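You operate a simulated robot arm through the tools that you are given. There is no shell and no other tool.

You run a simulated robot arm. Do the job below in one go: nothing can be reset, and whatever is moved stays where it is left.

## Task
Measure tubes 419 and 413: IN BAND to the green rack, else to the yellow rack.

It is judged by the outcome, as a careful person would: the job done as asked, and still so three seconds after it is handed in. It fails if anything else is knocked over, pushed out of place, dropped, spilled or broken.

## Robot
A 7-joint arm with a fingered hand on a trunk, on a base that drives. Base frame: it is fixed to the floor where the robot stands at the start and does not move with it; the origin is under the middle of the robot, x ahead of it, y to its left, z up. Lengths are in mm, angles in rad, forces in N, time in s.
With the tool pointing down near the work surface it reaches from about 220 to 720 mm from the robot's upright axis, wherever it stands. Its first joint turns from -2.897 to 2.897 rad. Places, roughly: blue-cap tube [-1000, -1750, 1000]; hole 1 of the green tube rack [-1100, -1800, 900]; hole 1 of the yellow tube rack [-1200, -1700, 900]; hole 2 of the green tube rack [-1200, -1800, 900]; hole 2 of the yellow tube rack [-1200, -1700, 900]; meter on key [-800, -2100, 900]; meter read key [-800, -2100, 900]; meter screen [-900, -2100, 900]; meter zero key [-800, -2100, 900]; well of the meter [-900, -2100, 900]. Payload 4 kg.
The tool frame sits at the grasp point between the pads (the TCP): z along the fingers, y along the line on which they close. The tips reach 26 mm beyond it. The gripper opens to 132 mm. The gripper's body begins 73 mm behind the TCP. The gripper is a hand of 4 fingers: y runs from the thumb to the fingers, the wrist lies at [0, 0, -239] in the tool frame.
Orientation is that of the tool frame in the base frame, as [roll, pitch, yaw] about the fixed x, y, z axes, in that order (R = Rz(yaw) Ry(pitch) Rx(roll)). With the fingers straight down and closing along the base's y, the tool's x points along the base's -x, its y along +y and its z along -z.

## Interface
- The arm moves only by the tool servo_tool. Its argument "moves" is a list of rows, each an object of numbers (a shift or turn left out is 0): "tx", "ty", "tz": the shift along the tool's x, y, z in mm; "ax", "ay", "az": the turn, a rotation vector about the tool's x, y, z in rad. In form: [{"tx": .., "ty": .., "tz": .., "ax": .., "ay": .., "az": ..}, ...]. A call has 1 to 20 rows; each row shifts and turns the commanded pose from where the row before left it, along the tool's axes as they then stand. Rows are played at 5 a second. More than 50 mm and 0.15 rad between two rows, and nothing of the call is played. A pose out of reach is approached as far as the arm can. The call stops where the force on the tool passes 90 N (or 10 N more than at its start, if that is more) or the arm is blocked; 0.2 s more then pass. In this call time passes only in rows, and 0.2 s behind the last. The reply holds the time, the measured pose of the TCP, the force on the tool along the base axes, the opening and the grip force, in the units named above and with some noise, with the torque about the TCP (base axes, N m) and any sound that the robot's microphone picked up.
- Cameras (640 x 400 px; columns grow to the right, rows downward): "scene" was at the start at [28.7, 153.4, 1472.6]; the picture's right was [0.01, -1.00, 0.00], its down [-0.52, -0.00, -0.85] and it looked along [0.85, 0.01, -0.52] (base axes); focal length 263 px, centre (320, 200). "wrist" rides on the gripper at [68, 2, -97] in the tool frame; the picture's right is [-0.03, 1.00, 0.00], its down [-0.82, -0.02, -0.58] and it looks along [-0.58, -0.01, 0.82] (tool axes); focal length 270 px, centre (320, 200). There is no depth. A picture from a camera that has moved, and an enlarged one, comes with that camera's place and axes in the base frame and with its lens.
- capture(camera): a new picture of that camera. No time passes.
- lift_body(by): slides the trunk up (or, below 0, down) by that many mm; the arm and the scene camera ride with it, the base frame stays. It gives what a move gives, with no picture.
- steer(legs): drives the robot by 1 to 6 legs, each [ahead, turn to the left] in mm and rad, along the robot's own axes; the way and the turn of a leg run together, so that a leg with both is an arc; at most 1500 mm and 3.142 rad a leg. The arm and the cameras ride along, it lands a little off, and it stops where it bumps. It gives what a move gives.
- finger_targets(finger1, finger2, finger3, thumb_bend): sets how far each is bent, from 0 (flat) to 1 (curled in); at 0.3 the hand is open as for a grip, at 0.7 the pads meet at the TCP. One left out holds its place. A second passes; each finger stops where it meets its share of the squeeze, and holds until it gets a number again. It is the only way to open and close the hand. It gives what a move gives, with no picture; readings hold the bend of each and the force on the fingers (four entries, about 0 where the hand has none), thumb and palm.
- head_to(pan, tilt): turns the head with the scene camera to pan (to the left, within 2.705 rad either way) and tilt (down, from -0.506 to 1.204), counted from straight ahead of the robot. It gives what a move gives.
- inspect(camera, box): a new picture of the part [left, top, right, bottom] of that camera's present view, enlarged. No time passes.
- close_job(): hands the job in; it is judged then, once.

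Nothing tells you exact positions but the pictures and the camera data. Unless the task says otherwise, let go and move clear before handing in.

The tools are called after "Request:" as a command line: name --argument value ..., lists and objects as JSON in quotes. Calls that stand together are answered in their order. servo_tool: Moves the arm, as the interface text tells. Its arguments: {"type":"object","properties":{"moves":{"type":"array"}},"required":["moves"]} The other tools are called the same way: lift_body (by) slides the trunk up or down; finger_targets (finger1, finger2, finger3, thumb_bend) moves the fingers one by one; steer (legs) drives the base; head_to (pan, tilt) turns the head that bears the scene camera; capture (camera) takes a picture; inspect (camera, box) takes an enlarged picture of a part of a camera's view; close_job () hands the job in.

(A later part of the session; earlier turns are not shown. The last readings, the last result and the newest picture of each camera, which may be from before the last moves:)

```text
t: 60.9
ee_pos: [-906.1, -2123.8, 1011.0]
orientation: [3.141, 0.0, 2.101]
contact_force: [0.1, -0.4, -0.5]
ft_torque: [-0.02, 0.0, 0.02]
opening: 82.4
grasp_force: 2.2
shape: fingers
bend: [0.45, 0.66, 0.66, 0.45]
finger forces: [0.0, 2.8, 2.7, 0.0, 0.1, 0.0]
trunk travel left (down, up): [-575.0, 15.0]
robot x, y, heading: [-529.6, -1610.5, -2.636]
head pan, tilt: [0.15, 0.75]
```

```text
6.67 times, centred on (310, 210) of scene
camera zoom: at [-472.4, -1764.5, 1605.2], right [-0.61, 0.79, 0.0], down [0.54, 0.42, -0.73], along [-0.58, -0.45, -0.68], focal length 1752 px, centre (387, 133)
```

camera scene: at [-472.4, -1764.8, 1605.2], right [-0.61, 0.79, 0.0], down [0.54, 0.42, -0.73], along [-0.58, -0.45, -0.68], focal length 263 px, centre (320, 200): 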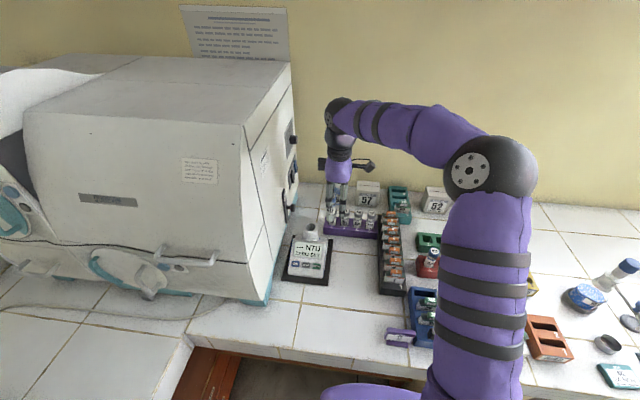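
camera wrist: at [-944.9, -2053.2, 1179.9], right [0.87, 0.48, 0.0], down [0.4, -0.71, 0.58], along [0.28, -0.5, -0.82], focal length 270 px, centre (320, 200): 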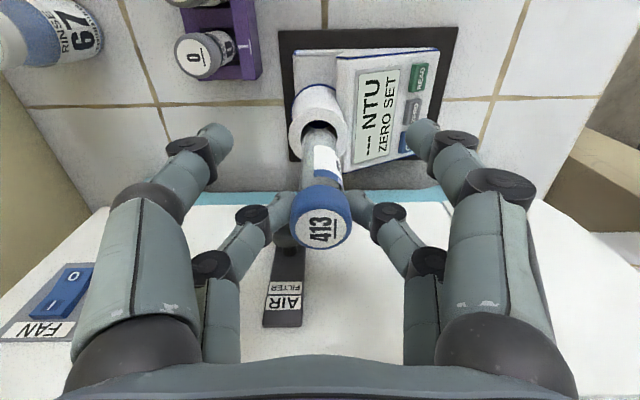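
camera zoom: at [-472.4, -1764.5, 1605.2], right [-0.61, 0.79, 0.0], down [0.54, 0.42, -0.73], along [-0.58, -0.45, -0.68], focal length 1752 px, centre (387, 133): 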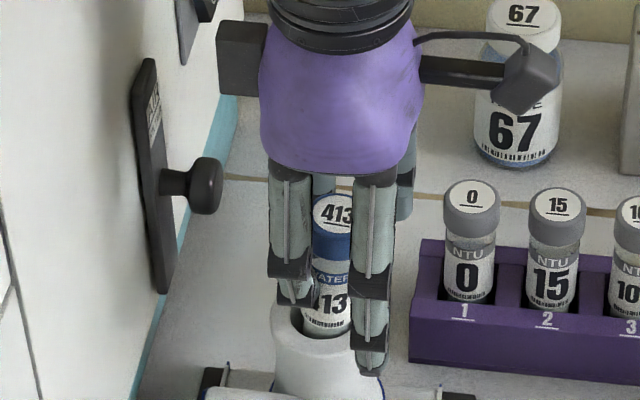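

Request:
servo_tool --moves '[{"tz": 5}, {"tz": 5}, {"tz": 5}]'

Request:
inspect --camera "scene" --box '[270, 180, 350, 240]'

Request:
capture --camera "wrist"

```text
t: 61.7
ee_pos: [-906.2, -2123.2, 996.8]
orientation: [3.14, 0.001, 2.101]
contact_force: [-0.7, -0.9, 0.0]
ft_torque: [-0.03, -0.01, 0.0]
opening: 82.4
grasp_force: 2.7
shape: fingers
bend: [0.45, 0.66, 0.66, 0.45]
finger forces: [0.0, 2.7, 2.7, 0.0, 0.0, 0.0]
trunk travel left (down, up): [-575.0, 15.0]
robot x, y, heading: [-531.7, -1607.9, -2.638]
head pan, tilt: [0.15, 0.75]
```

```text
6.67 times, centred on (310, 210) of scene
camera zoom: at [-472.5, -1764.5, 1605.2], right [-0.61, 0.79, 0.0], down [0.54, 0.42, -0.73], along [-0.58, -0.45, -0.68], focal length 1752 px, centre (387, 133)
```

zoom: 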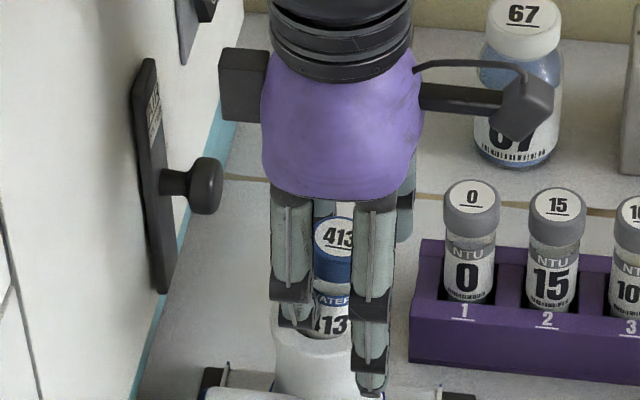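

```text
taken
camera wrist: at [-939.6, -2063.6, 1093.7], right [0.87, 0.48, 0.0], down [0.4, -0.71, 0.58], along [0.28, -0.5, -0.82], focal length 270 px, centre (320, 200)
```

wrist: 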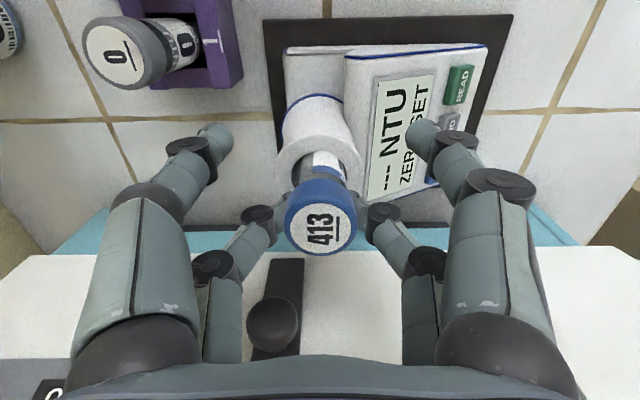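

Request:
servo_tool --moves '[{"tz": 4}, {"tz": 4}]'

Request:
inspect --camera "scene" --box '[270, 180, 350, 240]'

```text
t: 62.3
ee_pos: [-905.5, -2123.3, 989.1]
orientation: [3.14, 0.0, 2.103]
contact_force: [0.4, -1.2, 0.4]
ft_torque: [-0.07, -0.03, 0.0]
opening: 82.3
grasp_force: 3.1
shape: fingers
bend: [0.45, 0.66, 0.66, 0.45]
finger forces: [0.0, 3.0, 3.1, 0.0, 0.0, 0.0]
trunk travel left (down, up): [-575.0, 15.0]
robot x, y, heading: [-533.4, -1609.1, -2.629]
head pan, tilt: [0.15, 0.75]
```

```text
6.67 times, centred on (310, 210) of scene
camera zoom: at [-472.4, -1764.6, 1605.2], right [-0.61, 0.79, 0.0], down [0.54, 0.42, -0.73], along [-0.58, -0.45, -0.68], focal length 1752 px, centre (387, 133)
```

zoom: 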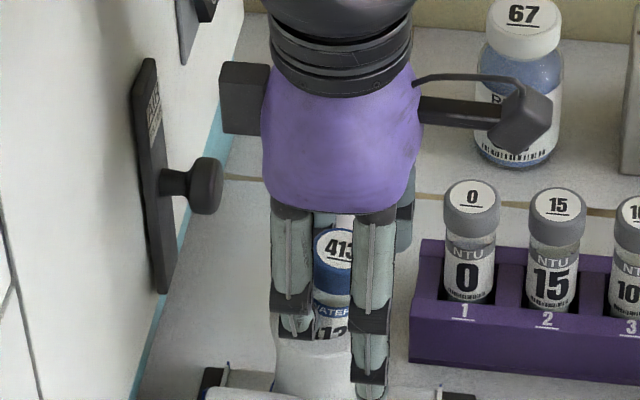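

The tube is ~50 mm deep in the well. I release gently by opening the gripping pair in small steps.

Request:
finger_targets --finger2 0.62 --finger3 0.62

Request:
inspect --camera "scene" --box '[270, 180, 350, 240]'

Request:
capture --camera "wrist"

```text
t: 63.3
ee_pos: [-906.5, -2122.6, 988.4]
orientation: [-3.141, 0.001, 2.101]
contact_force: [0.4, -0.6, -0.2]
ft_torque: [0.01, -0.02, 0.02]
opening: 82.4
grasp_force: 0.2
shape: fingers
bend: [0.45, 0.62, 0.62, 0.45]
finger forces: [0.0, 0.1, 0.2, 0.0, 0.0, 0.0]
trunk travel left (down, up): [-575.0, 15.0]
robot x, y, heading: [-530.2, -1610.5, -2.636]
head pan, tilt: [0.15, 0.75]
```

```text
6.67 times, centred on (310, 210) of scene
camera zoom: at [-472.4, -1764.5, 1605.2], right [-0.61, 0.79, 0.0], down [0.54, 0.42, -0.73], along [-0.58, -0.45, -0.68], focal length 1752 px, centre (387, 133)
```

zoom: 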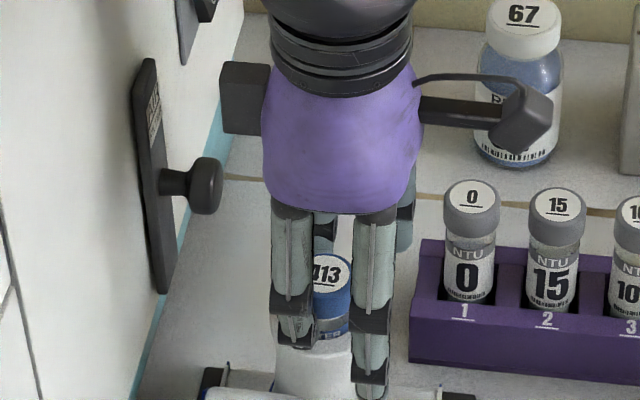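

```text
taken
camera wrist: at [-939.5, -2063.6, 1086.0], right [0.87, 0.48, 0.0], down [0.4, -0.71, 0.58], along [0.28, -0.51, -0.82], focal length 270 px, centre (320, 200)
```

wrist: 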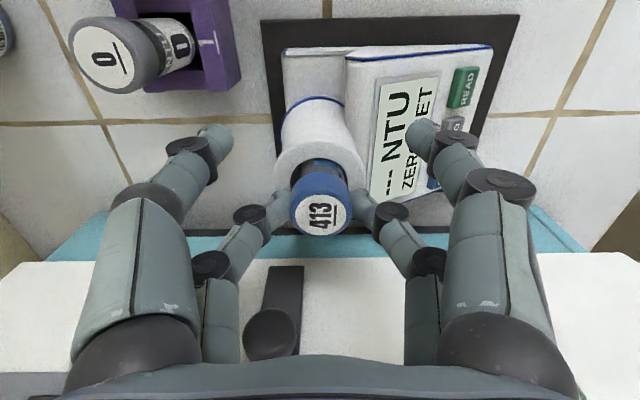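

The tube has settled in the well with its cap ~27 mm proud. I open fully and rise, then look at the screen.

Request:
finger_targets --finger2 0.45 --finger3 0.45

Request:
servo_tool --moves '[{"tz": -20}, {"tz": -30}, {"tz": -40}]'

Request:
inspect --camera "scene" --box '[270, 190, 350, 290]'

Request:
capture --camera "wrist"

```text
t: 64.3
ee_pos: [-907.5, -2124.5, 988.8]
orientation: [3.14, 0.0, 2.102]
contact_force: [1.2, 0.6, 0.0]
ft_torque: [0.03, 0.01, -0.02]
opening: 82.6
grasp_force: 0.0
shape: fingers
bend: [0.45, 0.45, 0.45, 0.45]
finger forces: [0.0, 0.0, 0.0, 0.0, 0.0, 0.0]
trunk travel left (down, up): [-575.0, 15.0]
robot x, y, heading: [-535.7, -1611.8, -2.635]
head pan, tilt: [0.15, 0.75]
```

```text
t: 65.1
ee_pos: [-907.4, -2123.8, 1078.8]
orientation: [-3.141, 0.001, 2.102]
contact_force: [-0.2, -0.1, 0.2]
ft_torque: [-0.01, 0.0, -0.02]
opening: 82.6
grasp_force: 0.0
shape: fingers
bend: [0.45, 0.45, 0.45, 0.45]
finger forces: [0.0, 0.0, 0.1, 0.0, 0.1, 0.0]
trunk travel left (down, up): [-575.0, 15.0]
robot x, y, heading: [-529.8, -1609.9, -2.638]
head pan, tilt: [0.15, 0.75]
```

```text
4.00 times, centred on (310, 240) of scene
camera zoom: at [-472.2, -1764.4, 1605.2], right [-0.61, 0.79, 0.0], down [0.54, 0.42, -0.73], along [-0.58, -0.45, -0.68], focal length 1051 px, centre (360, 40)
```

zoom: 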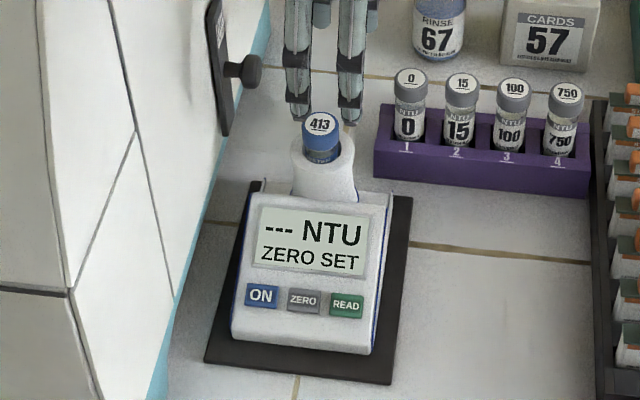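

```text
taken
camera wrist: at [-940.3, -2063.2, 1175.9], right [0.87, 0.48, 0.0], down [0.4, -0.71, 0.58], along [0.28, -0.5, -0.82], focal length 270 px, centre (320, 200)
```

wrist: 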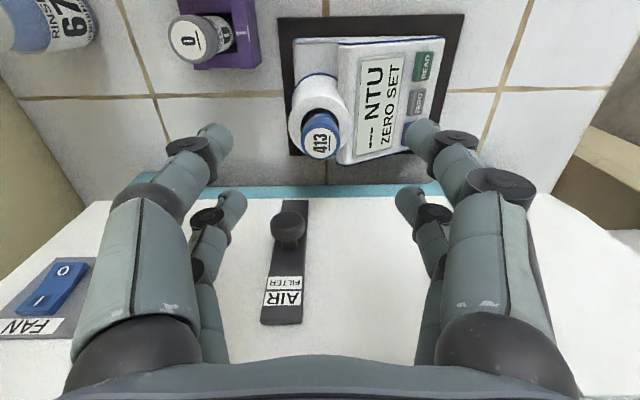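

Tube 413 is seated in the well. READ key triangulates to ≈[-831,-2054,892]. I'll press it with finger3's tip (which keeps the rest of the hand away from the well), so I move to hover over it.

Request:
servo_tool --moves '[{"tx": 10.2, "ty": 37.4}, {"tx": 10.2, "ty": 37.4}, {"tx": 10.2, "ty": 37.4}, {"tx": 10.2, "ty": 37.3}, {"tz": 30}, {"tz": 40}]'

Request:
capture --camera "wrist"

Request:
inspect --camera "scene" --box '[260, 200, 380, 290]'

```text
t: 66.5
ee_pos: [-798.7, -2012.8, 1008.5]
orientation: [3.141, 0.0, 2.1]
contact_force: [0.1, 0.8, 0.5]
ft_torque: [0.01, -0.02, -0.01]
opening: 82.5
grasp_force: 0.1
shape: fingers
bend: [0.45, 0.45, 0.45, 0.45]
finger forces: [0.0, 0.0, 0.0, 0.0, 0.0, 0.1]
trunk travel left (down, up): [-575.0, 15.0]
robot x, y, heading: [-532.4, -1610.6, -2.634]
head pan, tilt: [0.15, 0.75]
```

```text
taken
camera wrist: at [-831.9, -1952.6, 1105.3], right [0.87, 0.48, 0.0], down [0.4, -0.71, 0.58], along [0.28, -0.51, -0.82], focal length 270 px, centre (320, 200)
```

wrist: 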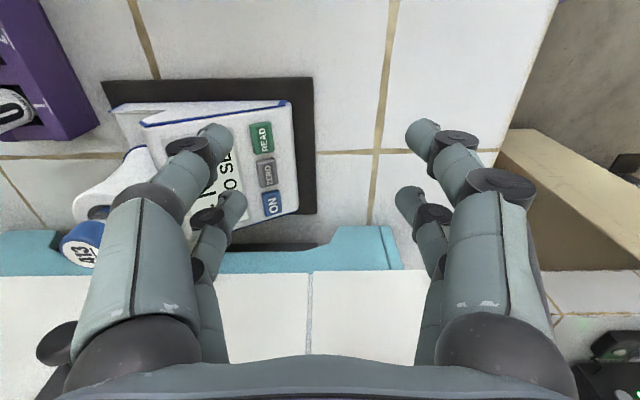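

```text
4.44 times, centred on (320, 245) of scene
camera zoom: at [-472.7, -1764.8, 1605.2], right [-0.61, 0.79, 0.0], down [0.54, 0.42, -0.73], along [-0.58, -0.45, -0.68], focal length 1168 px, centre (320, 0)
```

zoom: 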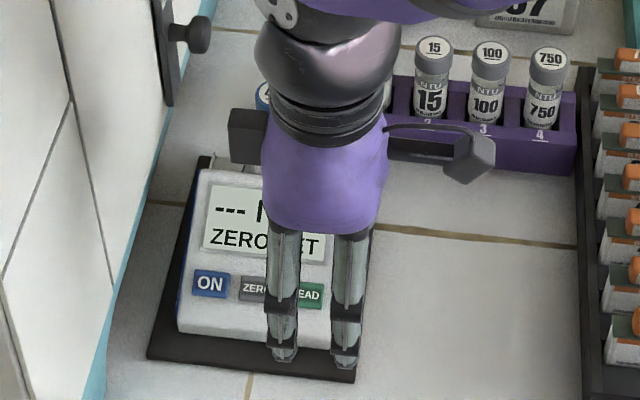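

The READ key is right beneath finger3's tip (within 2 mm). I tuck the thumb in so it clears the meter's side and descend.

Request:
finger_targets --thumb_bend 0.65

Request:
servo_tool --moves '[{"ty": 1, "tz": 30}, {"tz": 30}, {"tz": 15}]'

Request:
capture --camera "wrist"

Request:
inspect --camera "wrist" --box '[160, 100, 340, 240]'

Request:
inspect --camera "scene" --box '[260, 200, 380, 290]'

```text
t: 67.5
ee_pos: [-798.1, -2013.9, 1007.2]
orientation: [3.139, 0.001, 2.1]
contact_force: [-0.1, -0.9, 0.7]
ft_torque: [0.01, 0.02, -0.03]
opening: 49.4
grasp_force: 0.1
shape: fingers
bend: [0.45, 0.45, 0.45, 0.65]
finger forces: [0.1, 0.0, 0.0, 0.1, 0.0, 0.1]
trunk travel left (down, up): [-575.0, 15.0]
robot x, y, heading: [-529.7, -1608.3, -2.636]
head pan, tilt: [0.15, 0.75]
```

```text
t: 68.3
ee_pos: [-797.8, -2012.4, 932.9]
orientation: [3.141, -0.001, 2.103]
contact_force: [0.7, -0.8, 0.5]
ft_torque: [-0.03, 0.0, 0.02]
opening: 49.6
grasp_force: 0.1
shape: fingers
bend: [0.45, 0.45, 0.45, 0.65]
finger forces: [0.0, 0.1, 0.1, 0.0, 0.1, 0.1]
trunk travel left (down, up): [-575.0, 15.0]
robot x, y, heading: [-529.5, -1609.2, -2.638]
head pan, tilt: [0.15, 0.75]
```

```text
taken
camera wrist: at [-831.1, -1951.8, 1030.6], right [0.87, 0.48, 0.0], down [0.4, -0.71, 0.58], along [0.28, -0.51, -0.82], focal length 270 px, centre (320, 200)
```

wrist: 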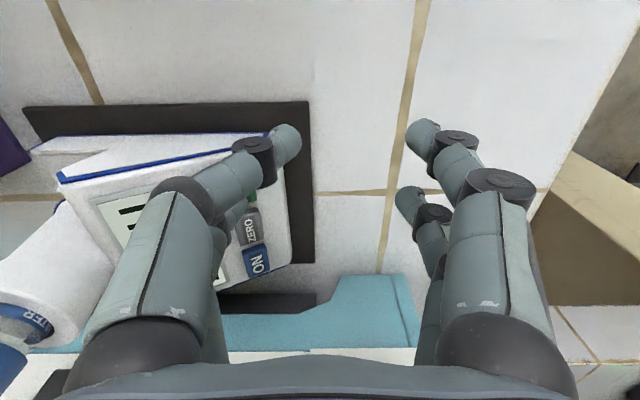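

```text
2.86 times, centred on (250, 170) of wrist
camera zoom: at [-831.1, -1951.8, 1030.6], right [0.87, 0.48, 0.0], down [0.4, -0.71, 0.58], along [0.28, -0.51, -0.82], focal length 772 px, centre (520, 286)
```

zoom: 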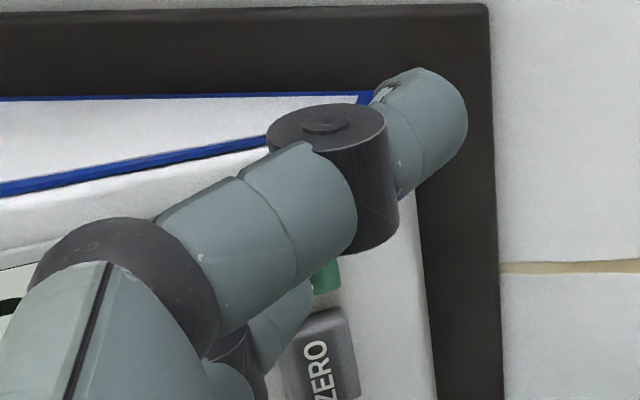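

```text
4.44 times, centred on (320, 245) of scene
camera zoom: at [-472.5, -1764.5, 1605.3], right [-0.61, 0.79, 0.0], down [0.54, 0.42, -0.73], along [-0.58, -0.45, -0.68], focal length 1168 px, centre (320, 0)
```

zoom: 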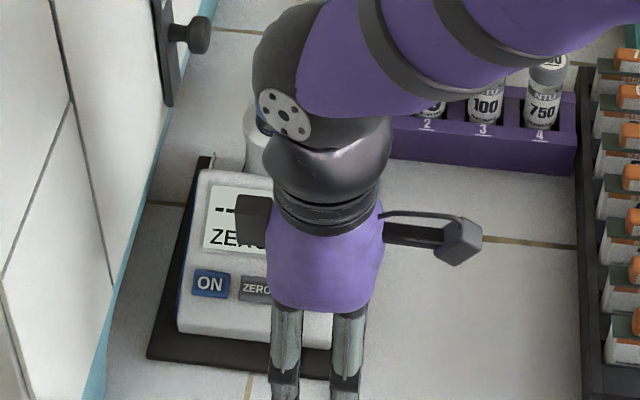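

Finger3 is over the READ key, ~15 mm above. I descend in fine steps watching force and sound.

Request:
servo_tool --moves '[{"tz": 5}, {"tz": 4}]'

Request:
servo_tool --moves '[{"tz": 2}, {"tz": 2}]'

```text
t: 68.9
ee_pos: [-798.5, -2011.7, 923.4]
orientation: [-3.141, 0.0, 2.102]
contact_force: [0.6, -0.2, 0.1]
ft_torque: [-0.04, 0.02, -0.01]
opening: 49.4
grasp_force: 0.3
shape: fingers
bend: [0.45, 0.45, 0.45, 0.65]
finger forces: [0.0, 0.0, 0.1, 0.1, 0.0, 0.0]
trunk travel left (down, up): [-575.0, 15.0]
robot x, y, heading: [-531.5, -1606.3, -2.633]
head pan, tilt: [0.15, 0.75]
```

```text
t: 69.5
ee_pos: [-796.8, -2011.0, 922.1]
orientation: [3.14, 0.0, 2.103]
contact_force: [0.9, 0.9, 3.2]
ft_torque: [-0.17, 0.12, -0.03]
opening: 49.6
grasp_force: 1.9
shape: fingers
bend: [0.45, 0.45, 0.45, 0.65]
finger forces: [0.0, 0.0, 3.7, 0.0, 0.0, 0.0]
trunk travel left (down, up): [-575.0, 15.0]
robot x, y, heading: [-529.1, -1609.3, -2.638]
head pan, tilt: [0.15, 0.75]
heard: click
```

A click was heard with 3.7 N on finger3 — READ pressed. I lift off and look at the screen.

Request:
servo_tool --moves '[{"tz": -10}, {"tz": -30}, {"tz": -45}, {"tx": 30, "ty": 20}, {"tx": 30, "ty": 20}]'

Request:
inspect --camera "scene" --box '[260, 200, 360, 290]'

Request:
capture --camera "wrist"

```text
t: 70.7
ee_pos: [-792.2, -1938.8, 1007.7]
orientation: [3.14, 0.001, 2.104]
contact_force: [0.6, 0.4, -0.3]
ft_torque: [-0.02, -0.01, 0.01]
opening: 49.7
grasp_force: 0.1
shape: fingers
bend: [0.45, 0.45, 0.45, 0.65]
finger forces: [0.1, 0.0, 0.0, 0.0, 0.0, 0.0]
trunk travel left (down, up): [-575.0, 15.0]
robot x, y, heading: [-531.5, -1607.4, -2.636]
head pan, tilt: [0.15, 0.75]
```

```text
4.44 times, centred on (310, 245) of scene
camera zoom: at [-472.2, -1764.0, 1605.3], right [-0.61, 0.79, 0.0], down [0.54, 0.42, -0.73], along [-0.58, -0.45, -0.68], focal length 1168 px, centre (364, 0)
```

zoom: 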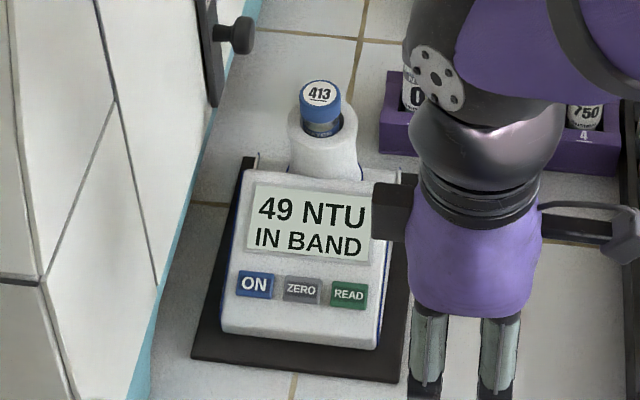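

```text
taken
camera wrist: at [-825.2, -1879.8, 1104.1], right [0.87, 0.48, 0.0], down [0.4, -0.71, 0.58], along [0.28, -0.51, -0.82], focal length 270 px, centre (320, 200)
```

wrist: 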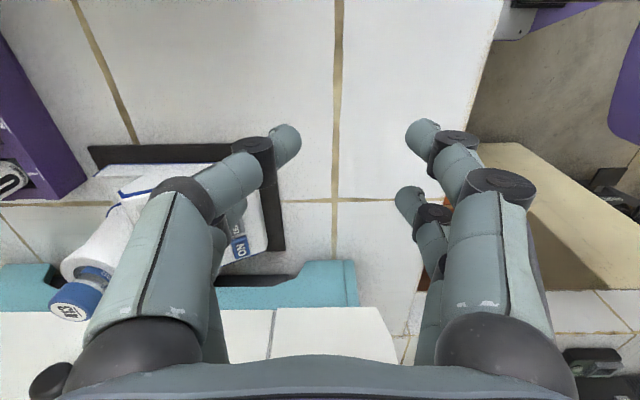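

Screen reads 49 NTU, IN BAND → 413 goes to the green rack. I return above the well to pick 413 up again, this time centring the rear finger pair on the cap using the scene view.

Request:
finger_targets --thumb_bend 0.45

Request:
servo_tool --moves '[{"tz": -37}, {"tz": -38}, {"tx": -18.6, "ty": -38.6}, {"tx": -18.6, "ty": -38.6}, {"tx": -18.6, "ty": -38.6}, {"tx": -18.6, "ty": -38.6}, {"tx": -18.6, "ty": -38.6}]'

Request:
capture --camera "wrist"

Request:
inspect --camera "wrist" --box '[240, 90, 400, 210]'

Request:
inspect --camera "scene" --box '[270, 180, 350, 240]'

```text
t: 71.7
ee_pos: [-792.5, -1941.4, 1005.6]
orientation: [-3.141, -0.001, 2.102]
contact_force: [0.2, -0.6, 0.5]
ft_torque: [0.03, 0.01, 0.0]
opening: 82.4
grasp_force: 0.1
shape: fingers
bend: [0.45, 0.45, 0.45, 0.45]
finger forces: [0.1, 0.1, 0.1, 0.0, 0.0, 0.1]
trunk travel left (down, up): [-575.0, 15.0]
robot x, y, heading: [-534.9, -1608.4, -2.636]
head pan, tilt: [0.15, 0.75]
```

```text
t: 73.3
ee_pos: [-913.6, -2118.0, 1080.8]
orientation: [3.139, -0.001, 2.102]
contact_force: [-0.3, -0.2, 1.0]
ft_torque: [0.01, 0.0, 0.01]
opening: 82.5
grasp_force: 0.1
shape: fingers
bend: [0.45, 0.45, 0.45, 0.45]
finger forces: [0.1, 0.0, 0.0, 0.1, 0.0, 0.0]
trunk travel left (down, up): [-575.0, 15.0]
robot x, y, heading: [-531.9, -1608.4, -2.637]
head pan, tilt: [0.15, 0.75]
```

```text
taken
camera wrist: at [-946.6, -2057.5, 1178.3], right [0.87, 0.48, 0.0], down [0.39, -0.71, 0.58], along [0.28, -0.5, -0.82], focal length 270 px, centre (320, 200)
```

wrist: 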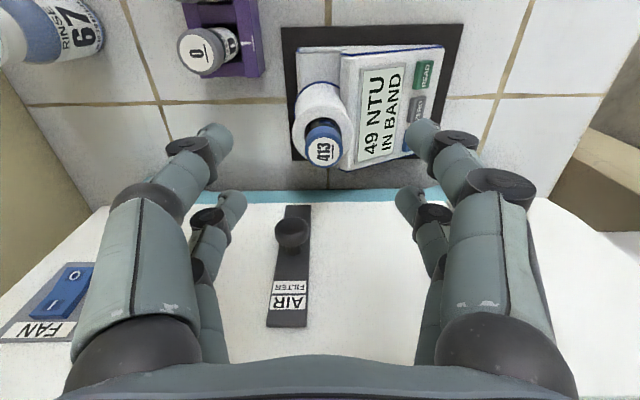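

```text
3.33 times, centred on (320, 150) of wrist
camera zoom: at [-946.6, -2057.5, 1178.3], right [0.87, 0.48, 0.0], down [0.39, -0.71, 0.58], along [0.28, -0.5, -0.82], focal length 901 px, centre (320, 367)
```

zoom: 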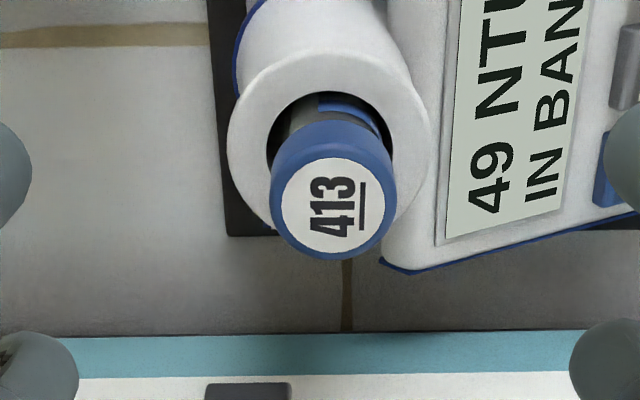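

```text
6.67 times, centred on (310, 210) of scene
camera zoom: at [-472.6, -1764.9, 1605.2], right [-0.61, 0.79, 0.0], down [0.54, 0.42, -0.73], along [-0.58, -0.45, -0.68], focal length 1752 px, centre (387, 133)
```

zoom: 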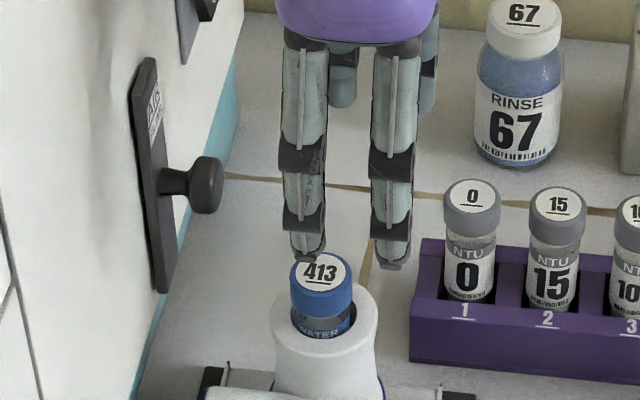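

Fingers are nearly centred on the cap (−2 mm x, +3.5 mm y correction). I lower so the pads meet the cap's side above the well rim.

Request:
servo_tool --moves '[{"tx": -2, "ty": 3.5}, {"tz": 25}, {"tz": 25}, {"tz": 20}, {"tz": 12}]'

Request:
inspect --camera "scene" --box '[270, 180, 350, 240]'

Request:
inspect --camera "wrist" --box '[200, 120, 440, 280]'

```text
t: 74.5
ee_pos: [-908.9, -2117.2, 999.4]
orientation: [3.139, -0.001, 2.102]
contact_force: [0.2, 0.5, 0.1]
ft_torque: [0.01, 0.0, -0.02]
opening: 82.5
grasp_force: 0.1
shape: fingers
bend: [0.45, 0.45, 0.45, 0.45]
finger forces: [0.1, 0.0, 0.1, 0.0, 0.0, 0.1]
trunk travel left (down, up): [-575.0, 15.0]
robot x, y, heading: [-534.4, -1607.8, -2.638]
head pan, tilt: [0.15, 0.75]
```

```text
6.67 times, centred on (310, 210) of scene
camera zoom: at [-472.5, -1764.6, 1605.2], right [-0.61, 0.79, 0.0], down [0.54, 0.42, -0.73], along [-0.58, -0.45, -0.68], focal length 1752 px, centre (387, 133)
```

zoom: 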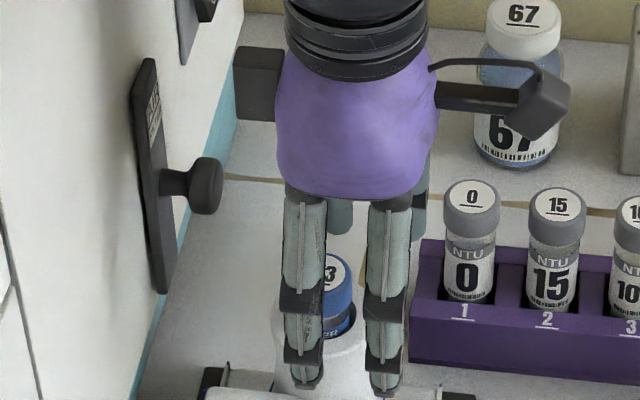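

```text
2.50 times, centred on (320, 200) of wrist
camera zoom: at [-942.2, -2057.4, 1096.0], right [0.87, 0.48, 0.0], down [0.4, -0.71, 0.58], along [0.28, -0.5, -0.82], focal length 676 px, centre (320, 200)
```

zoom: 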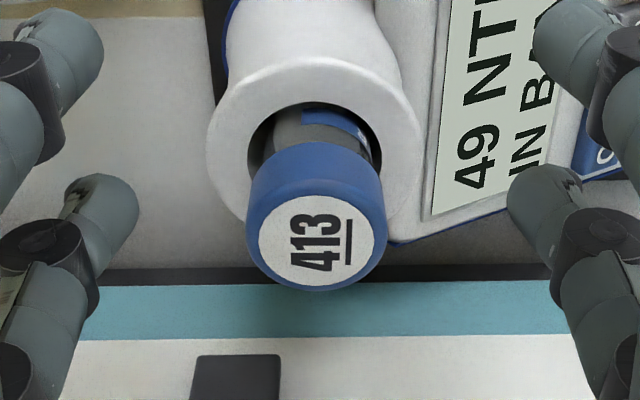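

Both views agree the pair is centred on the cap. Closing finger2 and finger3.

Request:
finger_targets --finger2 0.7 --finger3 0.7

Request:
inspect --camera "wrist" --box '[200, 120, 440, 280]'

Request:
inspect --camera "scene" --box '[270, 180, 350, 240]'

```text
t: 75.5
ee_pos: [-909.0, -2117.2, 999.4]
orientation: [3.141, 0.001, 2.101]
contact_force: [0.2, 0.2, 0.4]
ft_torque: [-0.02, 0.0, -0.02]
opening: 82.6
grasp_force: 5.4
shape: fingers
bend: [0.45, 0.63, 0.62, 0.45]
finger forces: [0.0, 5.7, 5.6, 0.0, 0.1, 0.1]
trunk travel left (down, up): [-575.0, 15.0]
robot x, y, heading: [-530.5, -1609.7, -2.631]
head pan, tilt: [0.15, 0.75]
```

```text
2.50 times, centred on (320, 200) of wrist
camera zoom: at [-942.2, -2057.4, 1096.4], right [0.87, 0.48, 0.0], down [0.4, -0.71, 0.58], along [0.28, -0.51, -0.82], focal length 676 px, centre (320, 200)
```

zoom: 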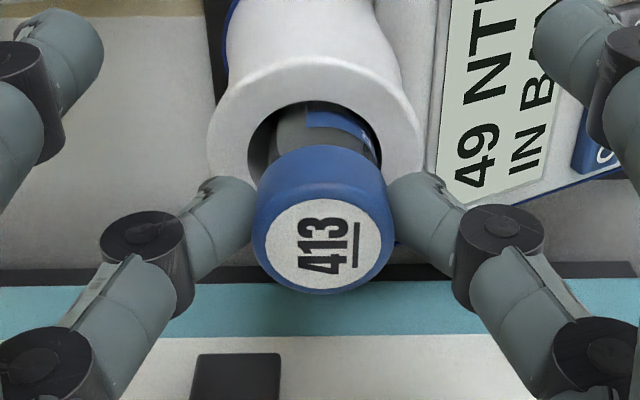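

```text
6.67 times, centred on (310, 210) of scene
camera zoom: at [-472.5, -1764.5, 1605.2], right [-0.61, 0.79, 0.0], down [0.54, 0.42, -0.73], along [-0.58, -0.45, -0.68], focal length 1752 px, centre (387, 133)
```

zoom: 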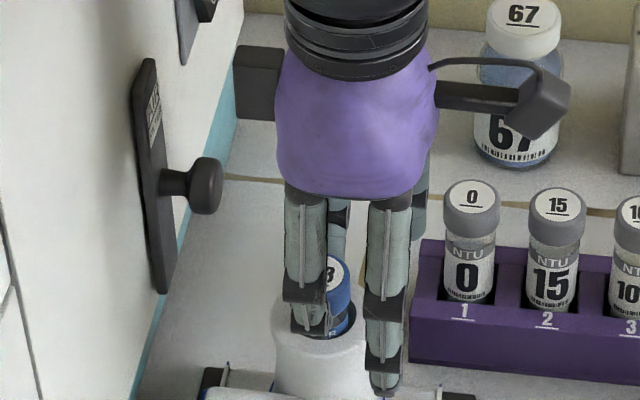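

Solid, centred grip (5.7 N). I lift 413 straight out of the well.

Request:
servo_tool --moves '[{"tz": -10}, {"tz": -20}, {"tz": -30}, {"tz": -30}, {"tz": -30}]'

Request:
inspect --camera "scene" --box '[270, 160, 350, 240]'

Request:
inspect --camera "wrist" --box '[200, 100, 440, 280]'

```text
t: 76.7
ee_pos: [-909.7, -2117.5, 1119.1]
orientation: [-3.142, 0.0, 2.102]
contact_force: [0.2, -0.3, 0.2]
ft_torque: [0.05, -0.01, 0.04]
opening: 82.6
grasp_force: 5.5
shape: fingers
bend: [0.45, 0.63, 0.63, 0.45]
finger forces: [0.1, 5.7, 5.6, 0.0, 0.0, 0.1]
trunk travel left (down, up): [-575.0, 15.0]
robot x, y, heading: [-532.9, -1613.2, -2.639]
head pan, tilt: [0.15, 0.75]
```

```text
5.00 times, centred on (310, 200) of scene
camera zoom: at [-472.3, -1764.4, 1605.2], right [-0.61, 0.79, 0.0], down [0.54, 0.42, -0.73], along [-0.58, -0.45, -0.68], focal length 1314 px, centre (370, 200)
```

zoom: 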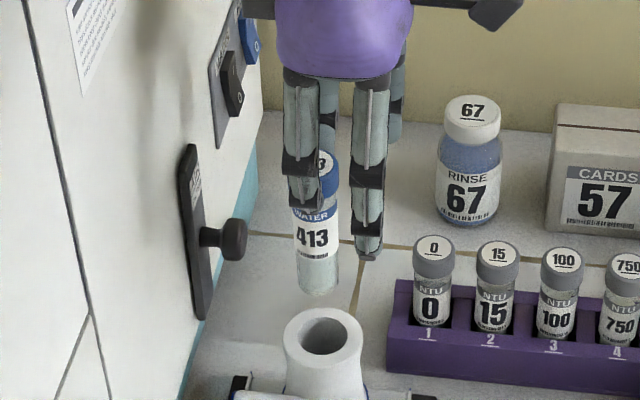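

```text
2.22 times, centred on (320, 190) of wrist
camera zoom: at [-941.7, -2057.7, 1216.9], right [0.87, 0.48, 0.0], down [0.4, -0.71, 0.58], along [0.28, -0.5, -0.82], focal length 601 px, centre (320, 222)
```

zoom: 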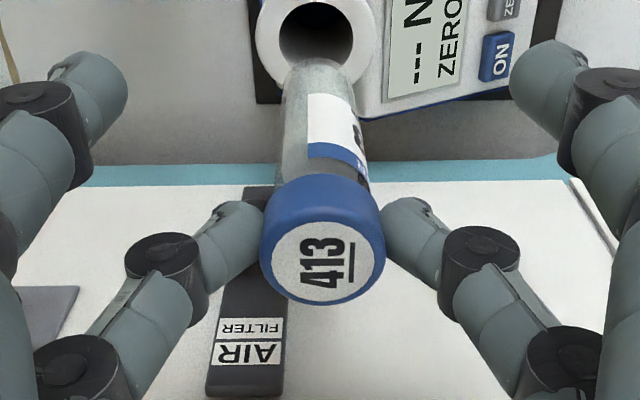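

413 hangs vertical and the well is empty. I carry it toward the green rack, stopping beside it so the wrist camera can see the holes.

Request:
servo_tool --moves '[{"tx": 30.3}, {"tx": 30.3}, {"tx": 30.3}, {"tx": 30.3}, {"tx": 30.3}, {"tx": 30.3}, {"tx": 30.3}, {"tx": 30.3}, {"tx": 30.3}, {"tx": 30.3}, {"tx": 30.3}, {"tx": 30.3}, {"tx": 30.3}, {"tx": 30.3}]'

Request:
head_to --pan -0.1 --tilt 0.7

Request:
capture --camera "wrist"

Request:
capture --camera "scene"

```text
t: 79.7
ee_pos: [-1124.7, -1750.3, 1118.5]
orientation: [3.141, -0.001, 2.101]
contact_force: [0.5, 0.8, -1.3]
ft_torque: [0.04, 0.03, 0.0]
opening: 82.4
grasp_force: 5.4
shape: fingers
bend: [0.45, 0.63, 0.63, 0.45]
finger forces: [0.0, 5.6, 5.5, 0.1, 0.0, 0.0]
trunk travel left (down, up): [-575.0, 15.0]
robot x, y, heading: [-530.4, -1611.5, -2.64]
head pan, tilt: [0.15, 0.75]
```

```text
t: 80.5
ee_pos: [-1124.0, -1752.2, 1119.6]
orientation: [-3.141, -0.001, 2.102]
contact_force: [0.1, 0.0, -0.9]
ft_torque: [0.01, 0.01, 0.0]
opening: 82.3
grasp_force: 5.3
shape: fingers
bend: [0.45, 0.63, 0.63, 0.45]
finger forces: [0.0, 5.6, 5.5, 0.1, 0.0, 0.1]
trunk travel left (down, up): [-575.0, 15.0]
robot x, y, heading: [-531.5, -1610.9, -2.636]
head pan, tilt: [-0.099, 0.7]
```

```text
taken
camera wrist: at [-1157.2, -1691.6, 1216.3], right [0.87, 0.48, 0.0], down [0.4, -0.71, 0.58], along [0.28, -0.51, -0.82], focal length 270 px, centre (320, 200)
```

wrist: 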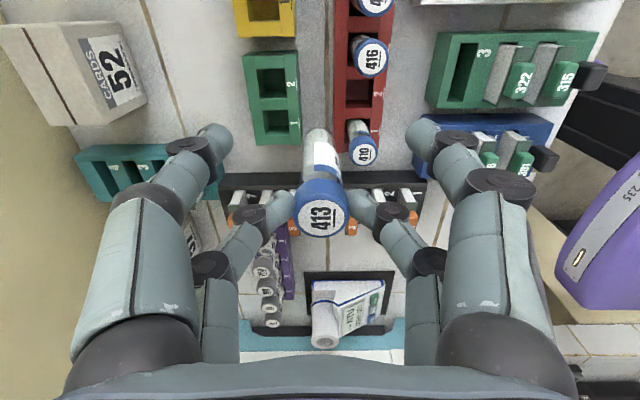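

```text
taken
camera scene: at [-484.8, -1747.5, 1609.5], right [-0.4, 0.92, 0.0], down [0.59, 0.26, -0.76], along [-0.7, -0.3, -0.64], focal length 263 px, centre (320, 200)
```

scene: 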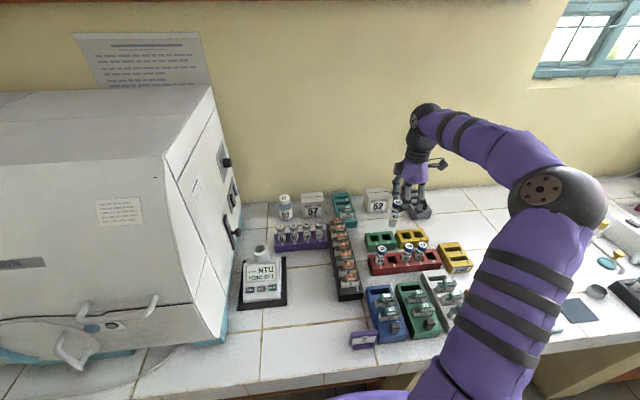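

Request:
inspect --camera "wrist" --box '[220, 30, 380, 150]'

Request:
inspect --camera "scene" --box '[350, 180, 450, 280]'

```text
3.33 times, centred on (300, 90) of wrist
camera zoom: at [-1157.2, -1691.6, 1216.3], right [0.87, 0.48, 0.0], down [0.4, -0.71, 0.58], along [0.28, -0.51, -0.82], focal length 901 px, centre (387, 567)
```

zoom: 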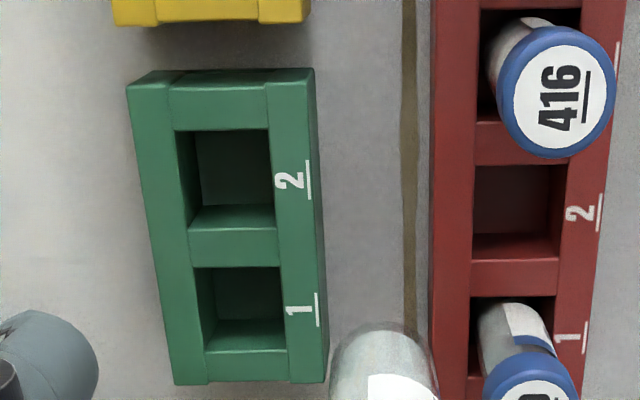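

```text
4.00 times, centred on (400, 230) of scene
camera zoom: at [-484.8, -1747.5, 1609.5], right [-0.4, 0.92, 0.0], down [0.59, 0.26, -0.76], along [-0.7, -0.3, -0.64], focal length 1051 px, centre (0, 80)
```

zoom: 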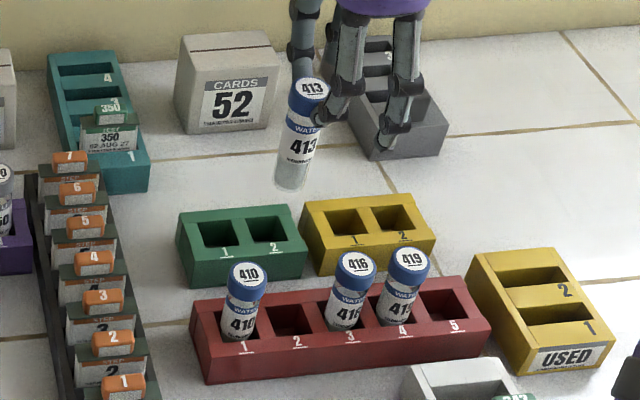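

Request:
inspect --camera "scene" --box '[385, 170, 435, 240]'

```text
5.71 times, centred on (410, 205) of scene
camera zoom: at [-484.8, -1747.5, 1609.5], right [-0.4, 0.92, 0.0], down [0.59, 0.26, -0.76], along [-0.7, -0.3, -0.64], focal length 1501 px, centre (-194, 171)
```

zoom: 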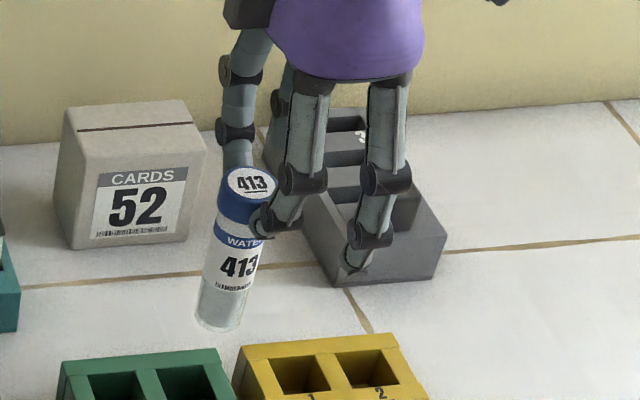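

Scene and wrist agree: tube axis at tool (−19.5, 0), green hole 1 at (−43.5, −53), rack top z≈893. I align over hole 1 and lower to just above it.

Request:
servo_tool --moves '[{"tx": -8, "ty": -17.7}, {"tx": -8, "ty": -17.7}, {"tx": -8, "ty": -17.6}, {"tz": 25}, {"tz": 25}, {"tz": 25}, {"tz": 18}]'

Request:
inspect --camera "wrist" --box '[240, 80, 400, 240]'

Request:
inspect --camera "scene" --box '[350, 190, 430, 270]'

```text
t: 82.0
ee_pos: [-1158.6, -1799.9, 1026.9]
orientation: [-3.14, -0.001, 2.103]
contact_force: [0.6, -0.1, -0.6]
ft_torque: [0.03, -0.01, 0.01]
opening: 82.5
grasp_force: 5.2
shape: fingers
bend: [0.45, 0.63, 0.63, 0.45]
finger forces: [0.1, 5.5, 5.5, 0.0, 0.0, 0.0]
trunk travel left (down, up): [-575.0, 15.0]
robot x, y, heading: [-531.8, -1608.1, -2.632]
head pan, tilt: [-0.099, 0.7]
```

```text
2.50 times, centred on (320, 160) of wrist
camera zoom: at [-1190.9, -1740.0, 1123.3], right [0.87, 0.48, 0.0], down [0.4, -0.71, 0.58], along [0.28, -0.51, -0.82], focal length 676 px, centre (320, 300)
```

zoom: 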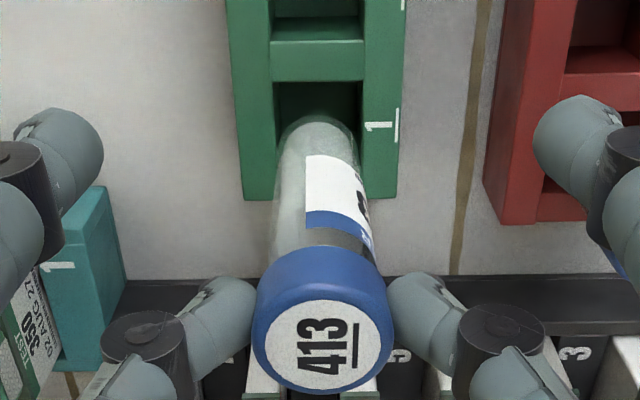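

```text
5.00 times, centred on (390, 230) of scene
camera zoom: at [-485.0, -1747.4, 1609.5], right [-0.4, 0.92, 0.0], down [0.59, 0.25, -0.76], along [-0.7, -0.3, -0.64], focal length 1314 px, centre (-30, 50)
```

zoom: 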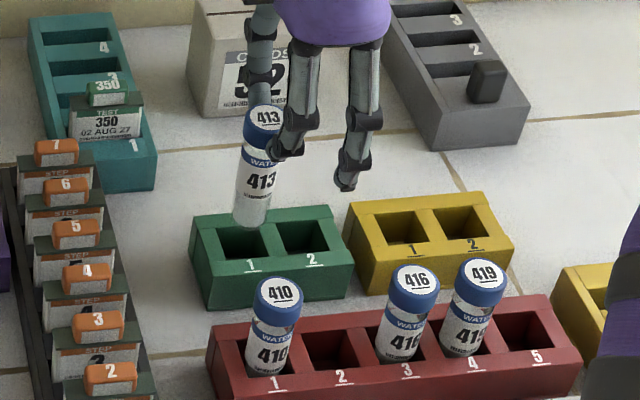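

The tube bottom is above hole 1, within a few mm. I lower closer to judge the last millimetres.

Request:
servo_tool --moves '[{"tx": -1.5, "tz": 10}, {"tz": 8}]'

Request:
inspect --camera "wrist" --box '[260, 80, 380, 180]'

Request:
inspect --camera "scene" --box '[370, 200, 420, 260]'

```text
t: 82.7
ee_pos: [-1156.7, -1802.1, 1008.6]
orientation: [3.139, 0.0, 2.102]
contact_force: [-0.2, -0.5, -1.0]
ft_torque: [0.0, 0.0, -0.01]
opening: 82.3
grasp_force: 5.4
shape: fingers
bend: [0.45, 0.63, 0.63, 0.45]
finger forces: [0.0, 5.5, 5.5, 0.0, 0.0, 0.1]
trunk travel left (down, up): [-575.0, 15.0]
robot x, y, heading: [-529.3, -1612.7, -2.632]
head pan, tilt: [-0.099, 0.7]
```

```text
4.00 times, centred on (320, 130) of wrist
camera zoom: at [-1189.4, -1741.3, 1104.8], right [0.87, 0.48, 0.0], down [0.4, -0.71, 0.58], along [0.28, -0.5, -0.82], focal length 1081 px, centre (320, 480)
```

zoom: 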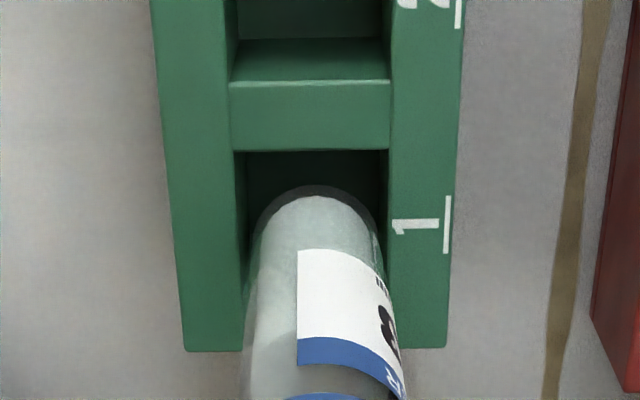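

```text
6.67 times, centred on (395, 230) of scene
camera zoom: at [-485.0, -1747.4, 1609.5], right [-0.4, 0.92, 0.0], down [0.59, 0.25, -0.76], along [-0.7, -0.3, -0.64], focal length 1752 px, centre (-180, 0)
```

zoom: 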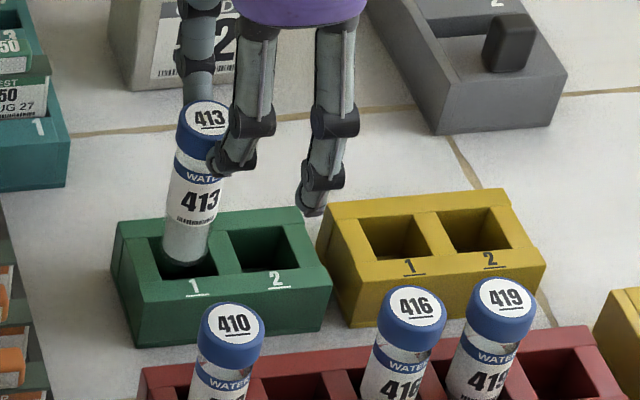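

Alignment looks good in both views. I lower into hole 1 in small steps, watching the force.

Request:
servo_tool --moves '[{"tz": 5}, {"tz": 5}, {"tz": 5}]'

Request:
inspect --camera "scene" --box '[370, 200, 420, 260]'

```text
t: 83.5
ee_pos: [-1157.9, -1800.6, 992.3]
orientation: [-3.14, 0.0, 2.103]
contact_force: [0.6, 1.0, 0.0]
ft_torque: [-0.01, -0.01, 0.0]
opening: 82.2
grasp_force: 5.7
shape: fingers
bend: [0.45, 0.63, 0.63, 0.45]
finger forces: [0.0, 5.5, 5.6, 0.0, 0.0, 0.0]
trunk travel left (down, up): [-575.0, 15.0]
robot x, y, heading: [-532.5, -1609.7, -2.633]
head pan, tilt: [-0.099, 0.7]
```

```text
6.67 times, centred on (395, 230) of scene
camera zoom: at [-484.9, -1747.4, 1609.5], right [-0.4, 0.92, 0.0], down [0.59, 0.25, -0.76], along [-0.7, -0.3, -0.64], focal length 1752 px, centre (-180, 0)
```

zoom: 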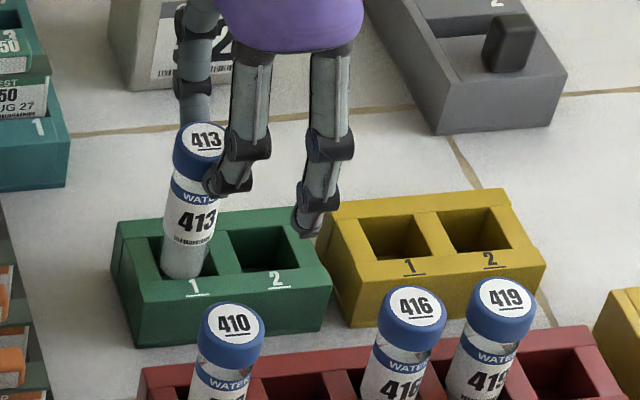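

Request:
inspect --camera "scene" --box '[382, 225, 412, 245]'

Request:
inspect --camera "wrist" --box '[260, 80, 380, 180]'

```text
16.00 times, centred on (397, 235) of scene
camera zoom: at [-484.9, -1747.4, 1609.5], right [-0.4, 0.92, 0.0], down [0.59, 0.25, -0.76], along [-0.7, -0.3, -0.64], focal length 4204 px, centre (-912, -360)
```

zoom: 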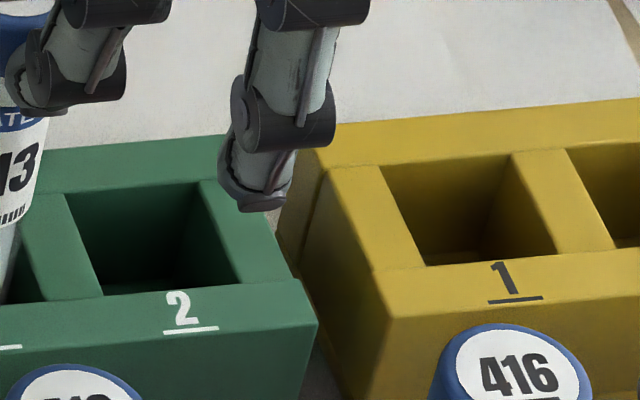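

```text
4.00 times, centred on (320, 130) of wrist
camera zoom: at [-1189.2, -1740.9, 1089.8], right [0.87, 0.48, 0.0], down [0.4, -0.71, 0.58], along [0.28, -0.51, -0.82], focal length 1081 px, centre (320, 480)
```

zoom: 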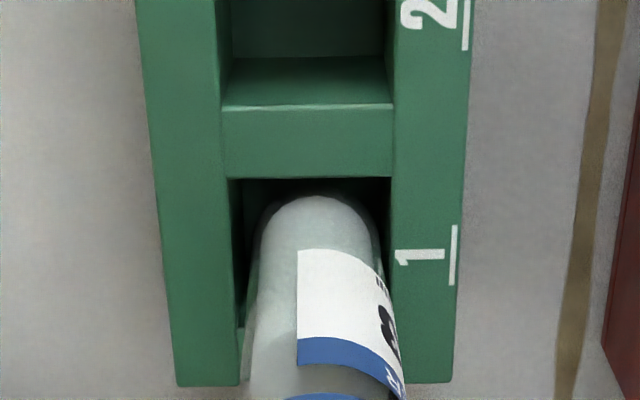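

Request:
inspect --camera "scene" --box '[368, 215, 408, 250]'

```text
11.43 times, centred on (388, 232) of scene
camera zoom: at [-484.9, -1747.4, 1609.5], right [-0.4, 0.92, 0.0], down [0.59, 0.25, -0.76], along [-0.7, -0.3, -0.64], focal length 3003 px, centre (-457, -171)
```

zoom: 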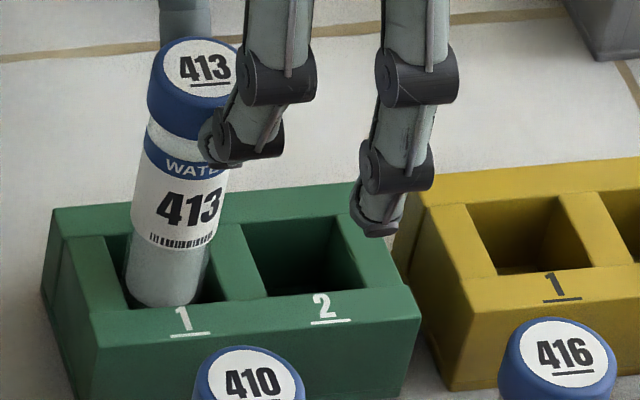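

No contact force and the tube appears to be entering hole 1. I continue lowering.

Request:
servo_tool --moves '[{"tz": 4}, {"tz": 4}]'

Request:
inspect --camera "scene" --box '[368, 215, 408, 250]'

```text
t: 84.0
ee_pos: [-1155.7, -1800.8, 984.3]
orientation: [3.14, -0.001, 2.101]
contact_force: [-0.1, -0.2, -0.2]
ft_torque: [0.01, 0.03, 0.02]
opening: 82.5
grasp_force: 5.6
shape: fingers
bend: [0.45, 0.63, 0.63, 0.45]
finger forces: [0.0, 5.5, 5.5, 0.0, 0.1, 0.1]
trunk travel left (down, up): [-575.0, 15.0]
robot x, y, heading: [-532.2, -1606.9, -2.64]
head pan, tilt: [-0.099, 0.7]
```

```text
11.43 times, centred on (388, 232) of scene
camera zoom: at [-484.9, -1747.4, 1609.5], right [-0.4, 0.92, 0.0], down [0.59, 0.25, -0.76], along [-0.7, -0.3, -0.64], focal length 3003 px, centre (-457, -171)
```

zoom: 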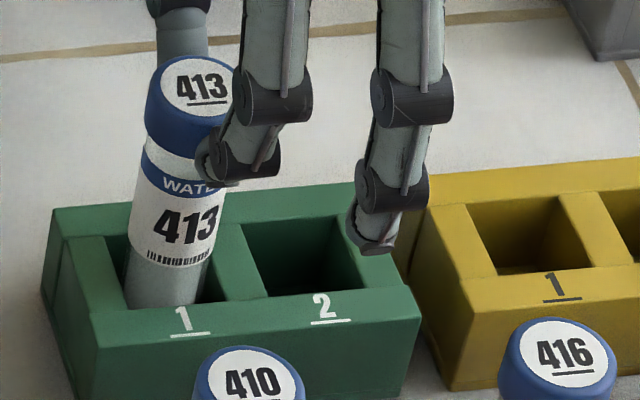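

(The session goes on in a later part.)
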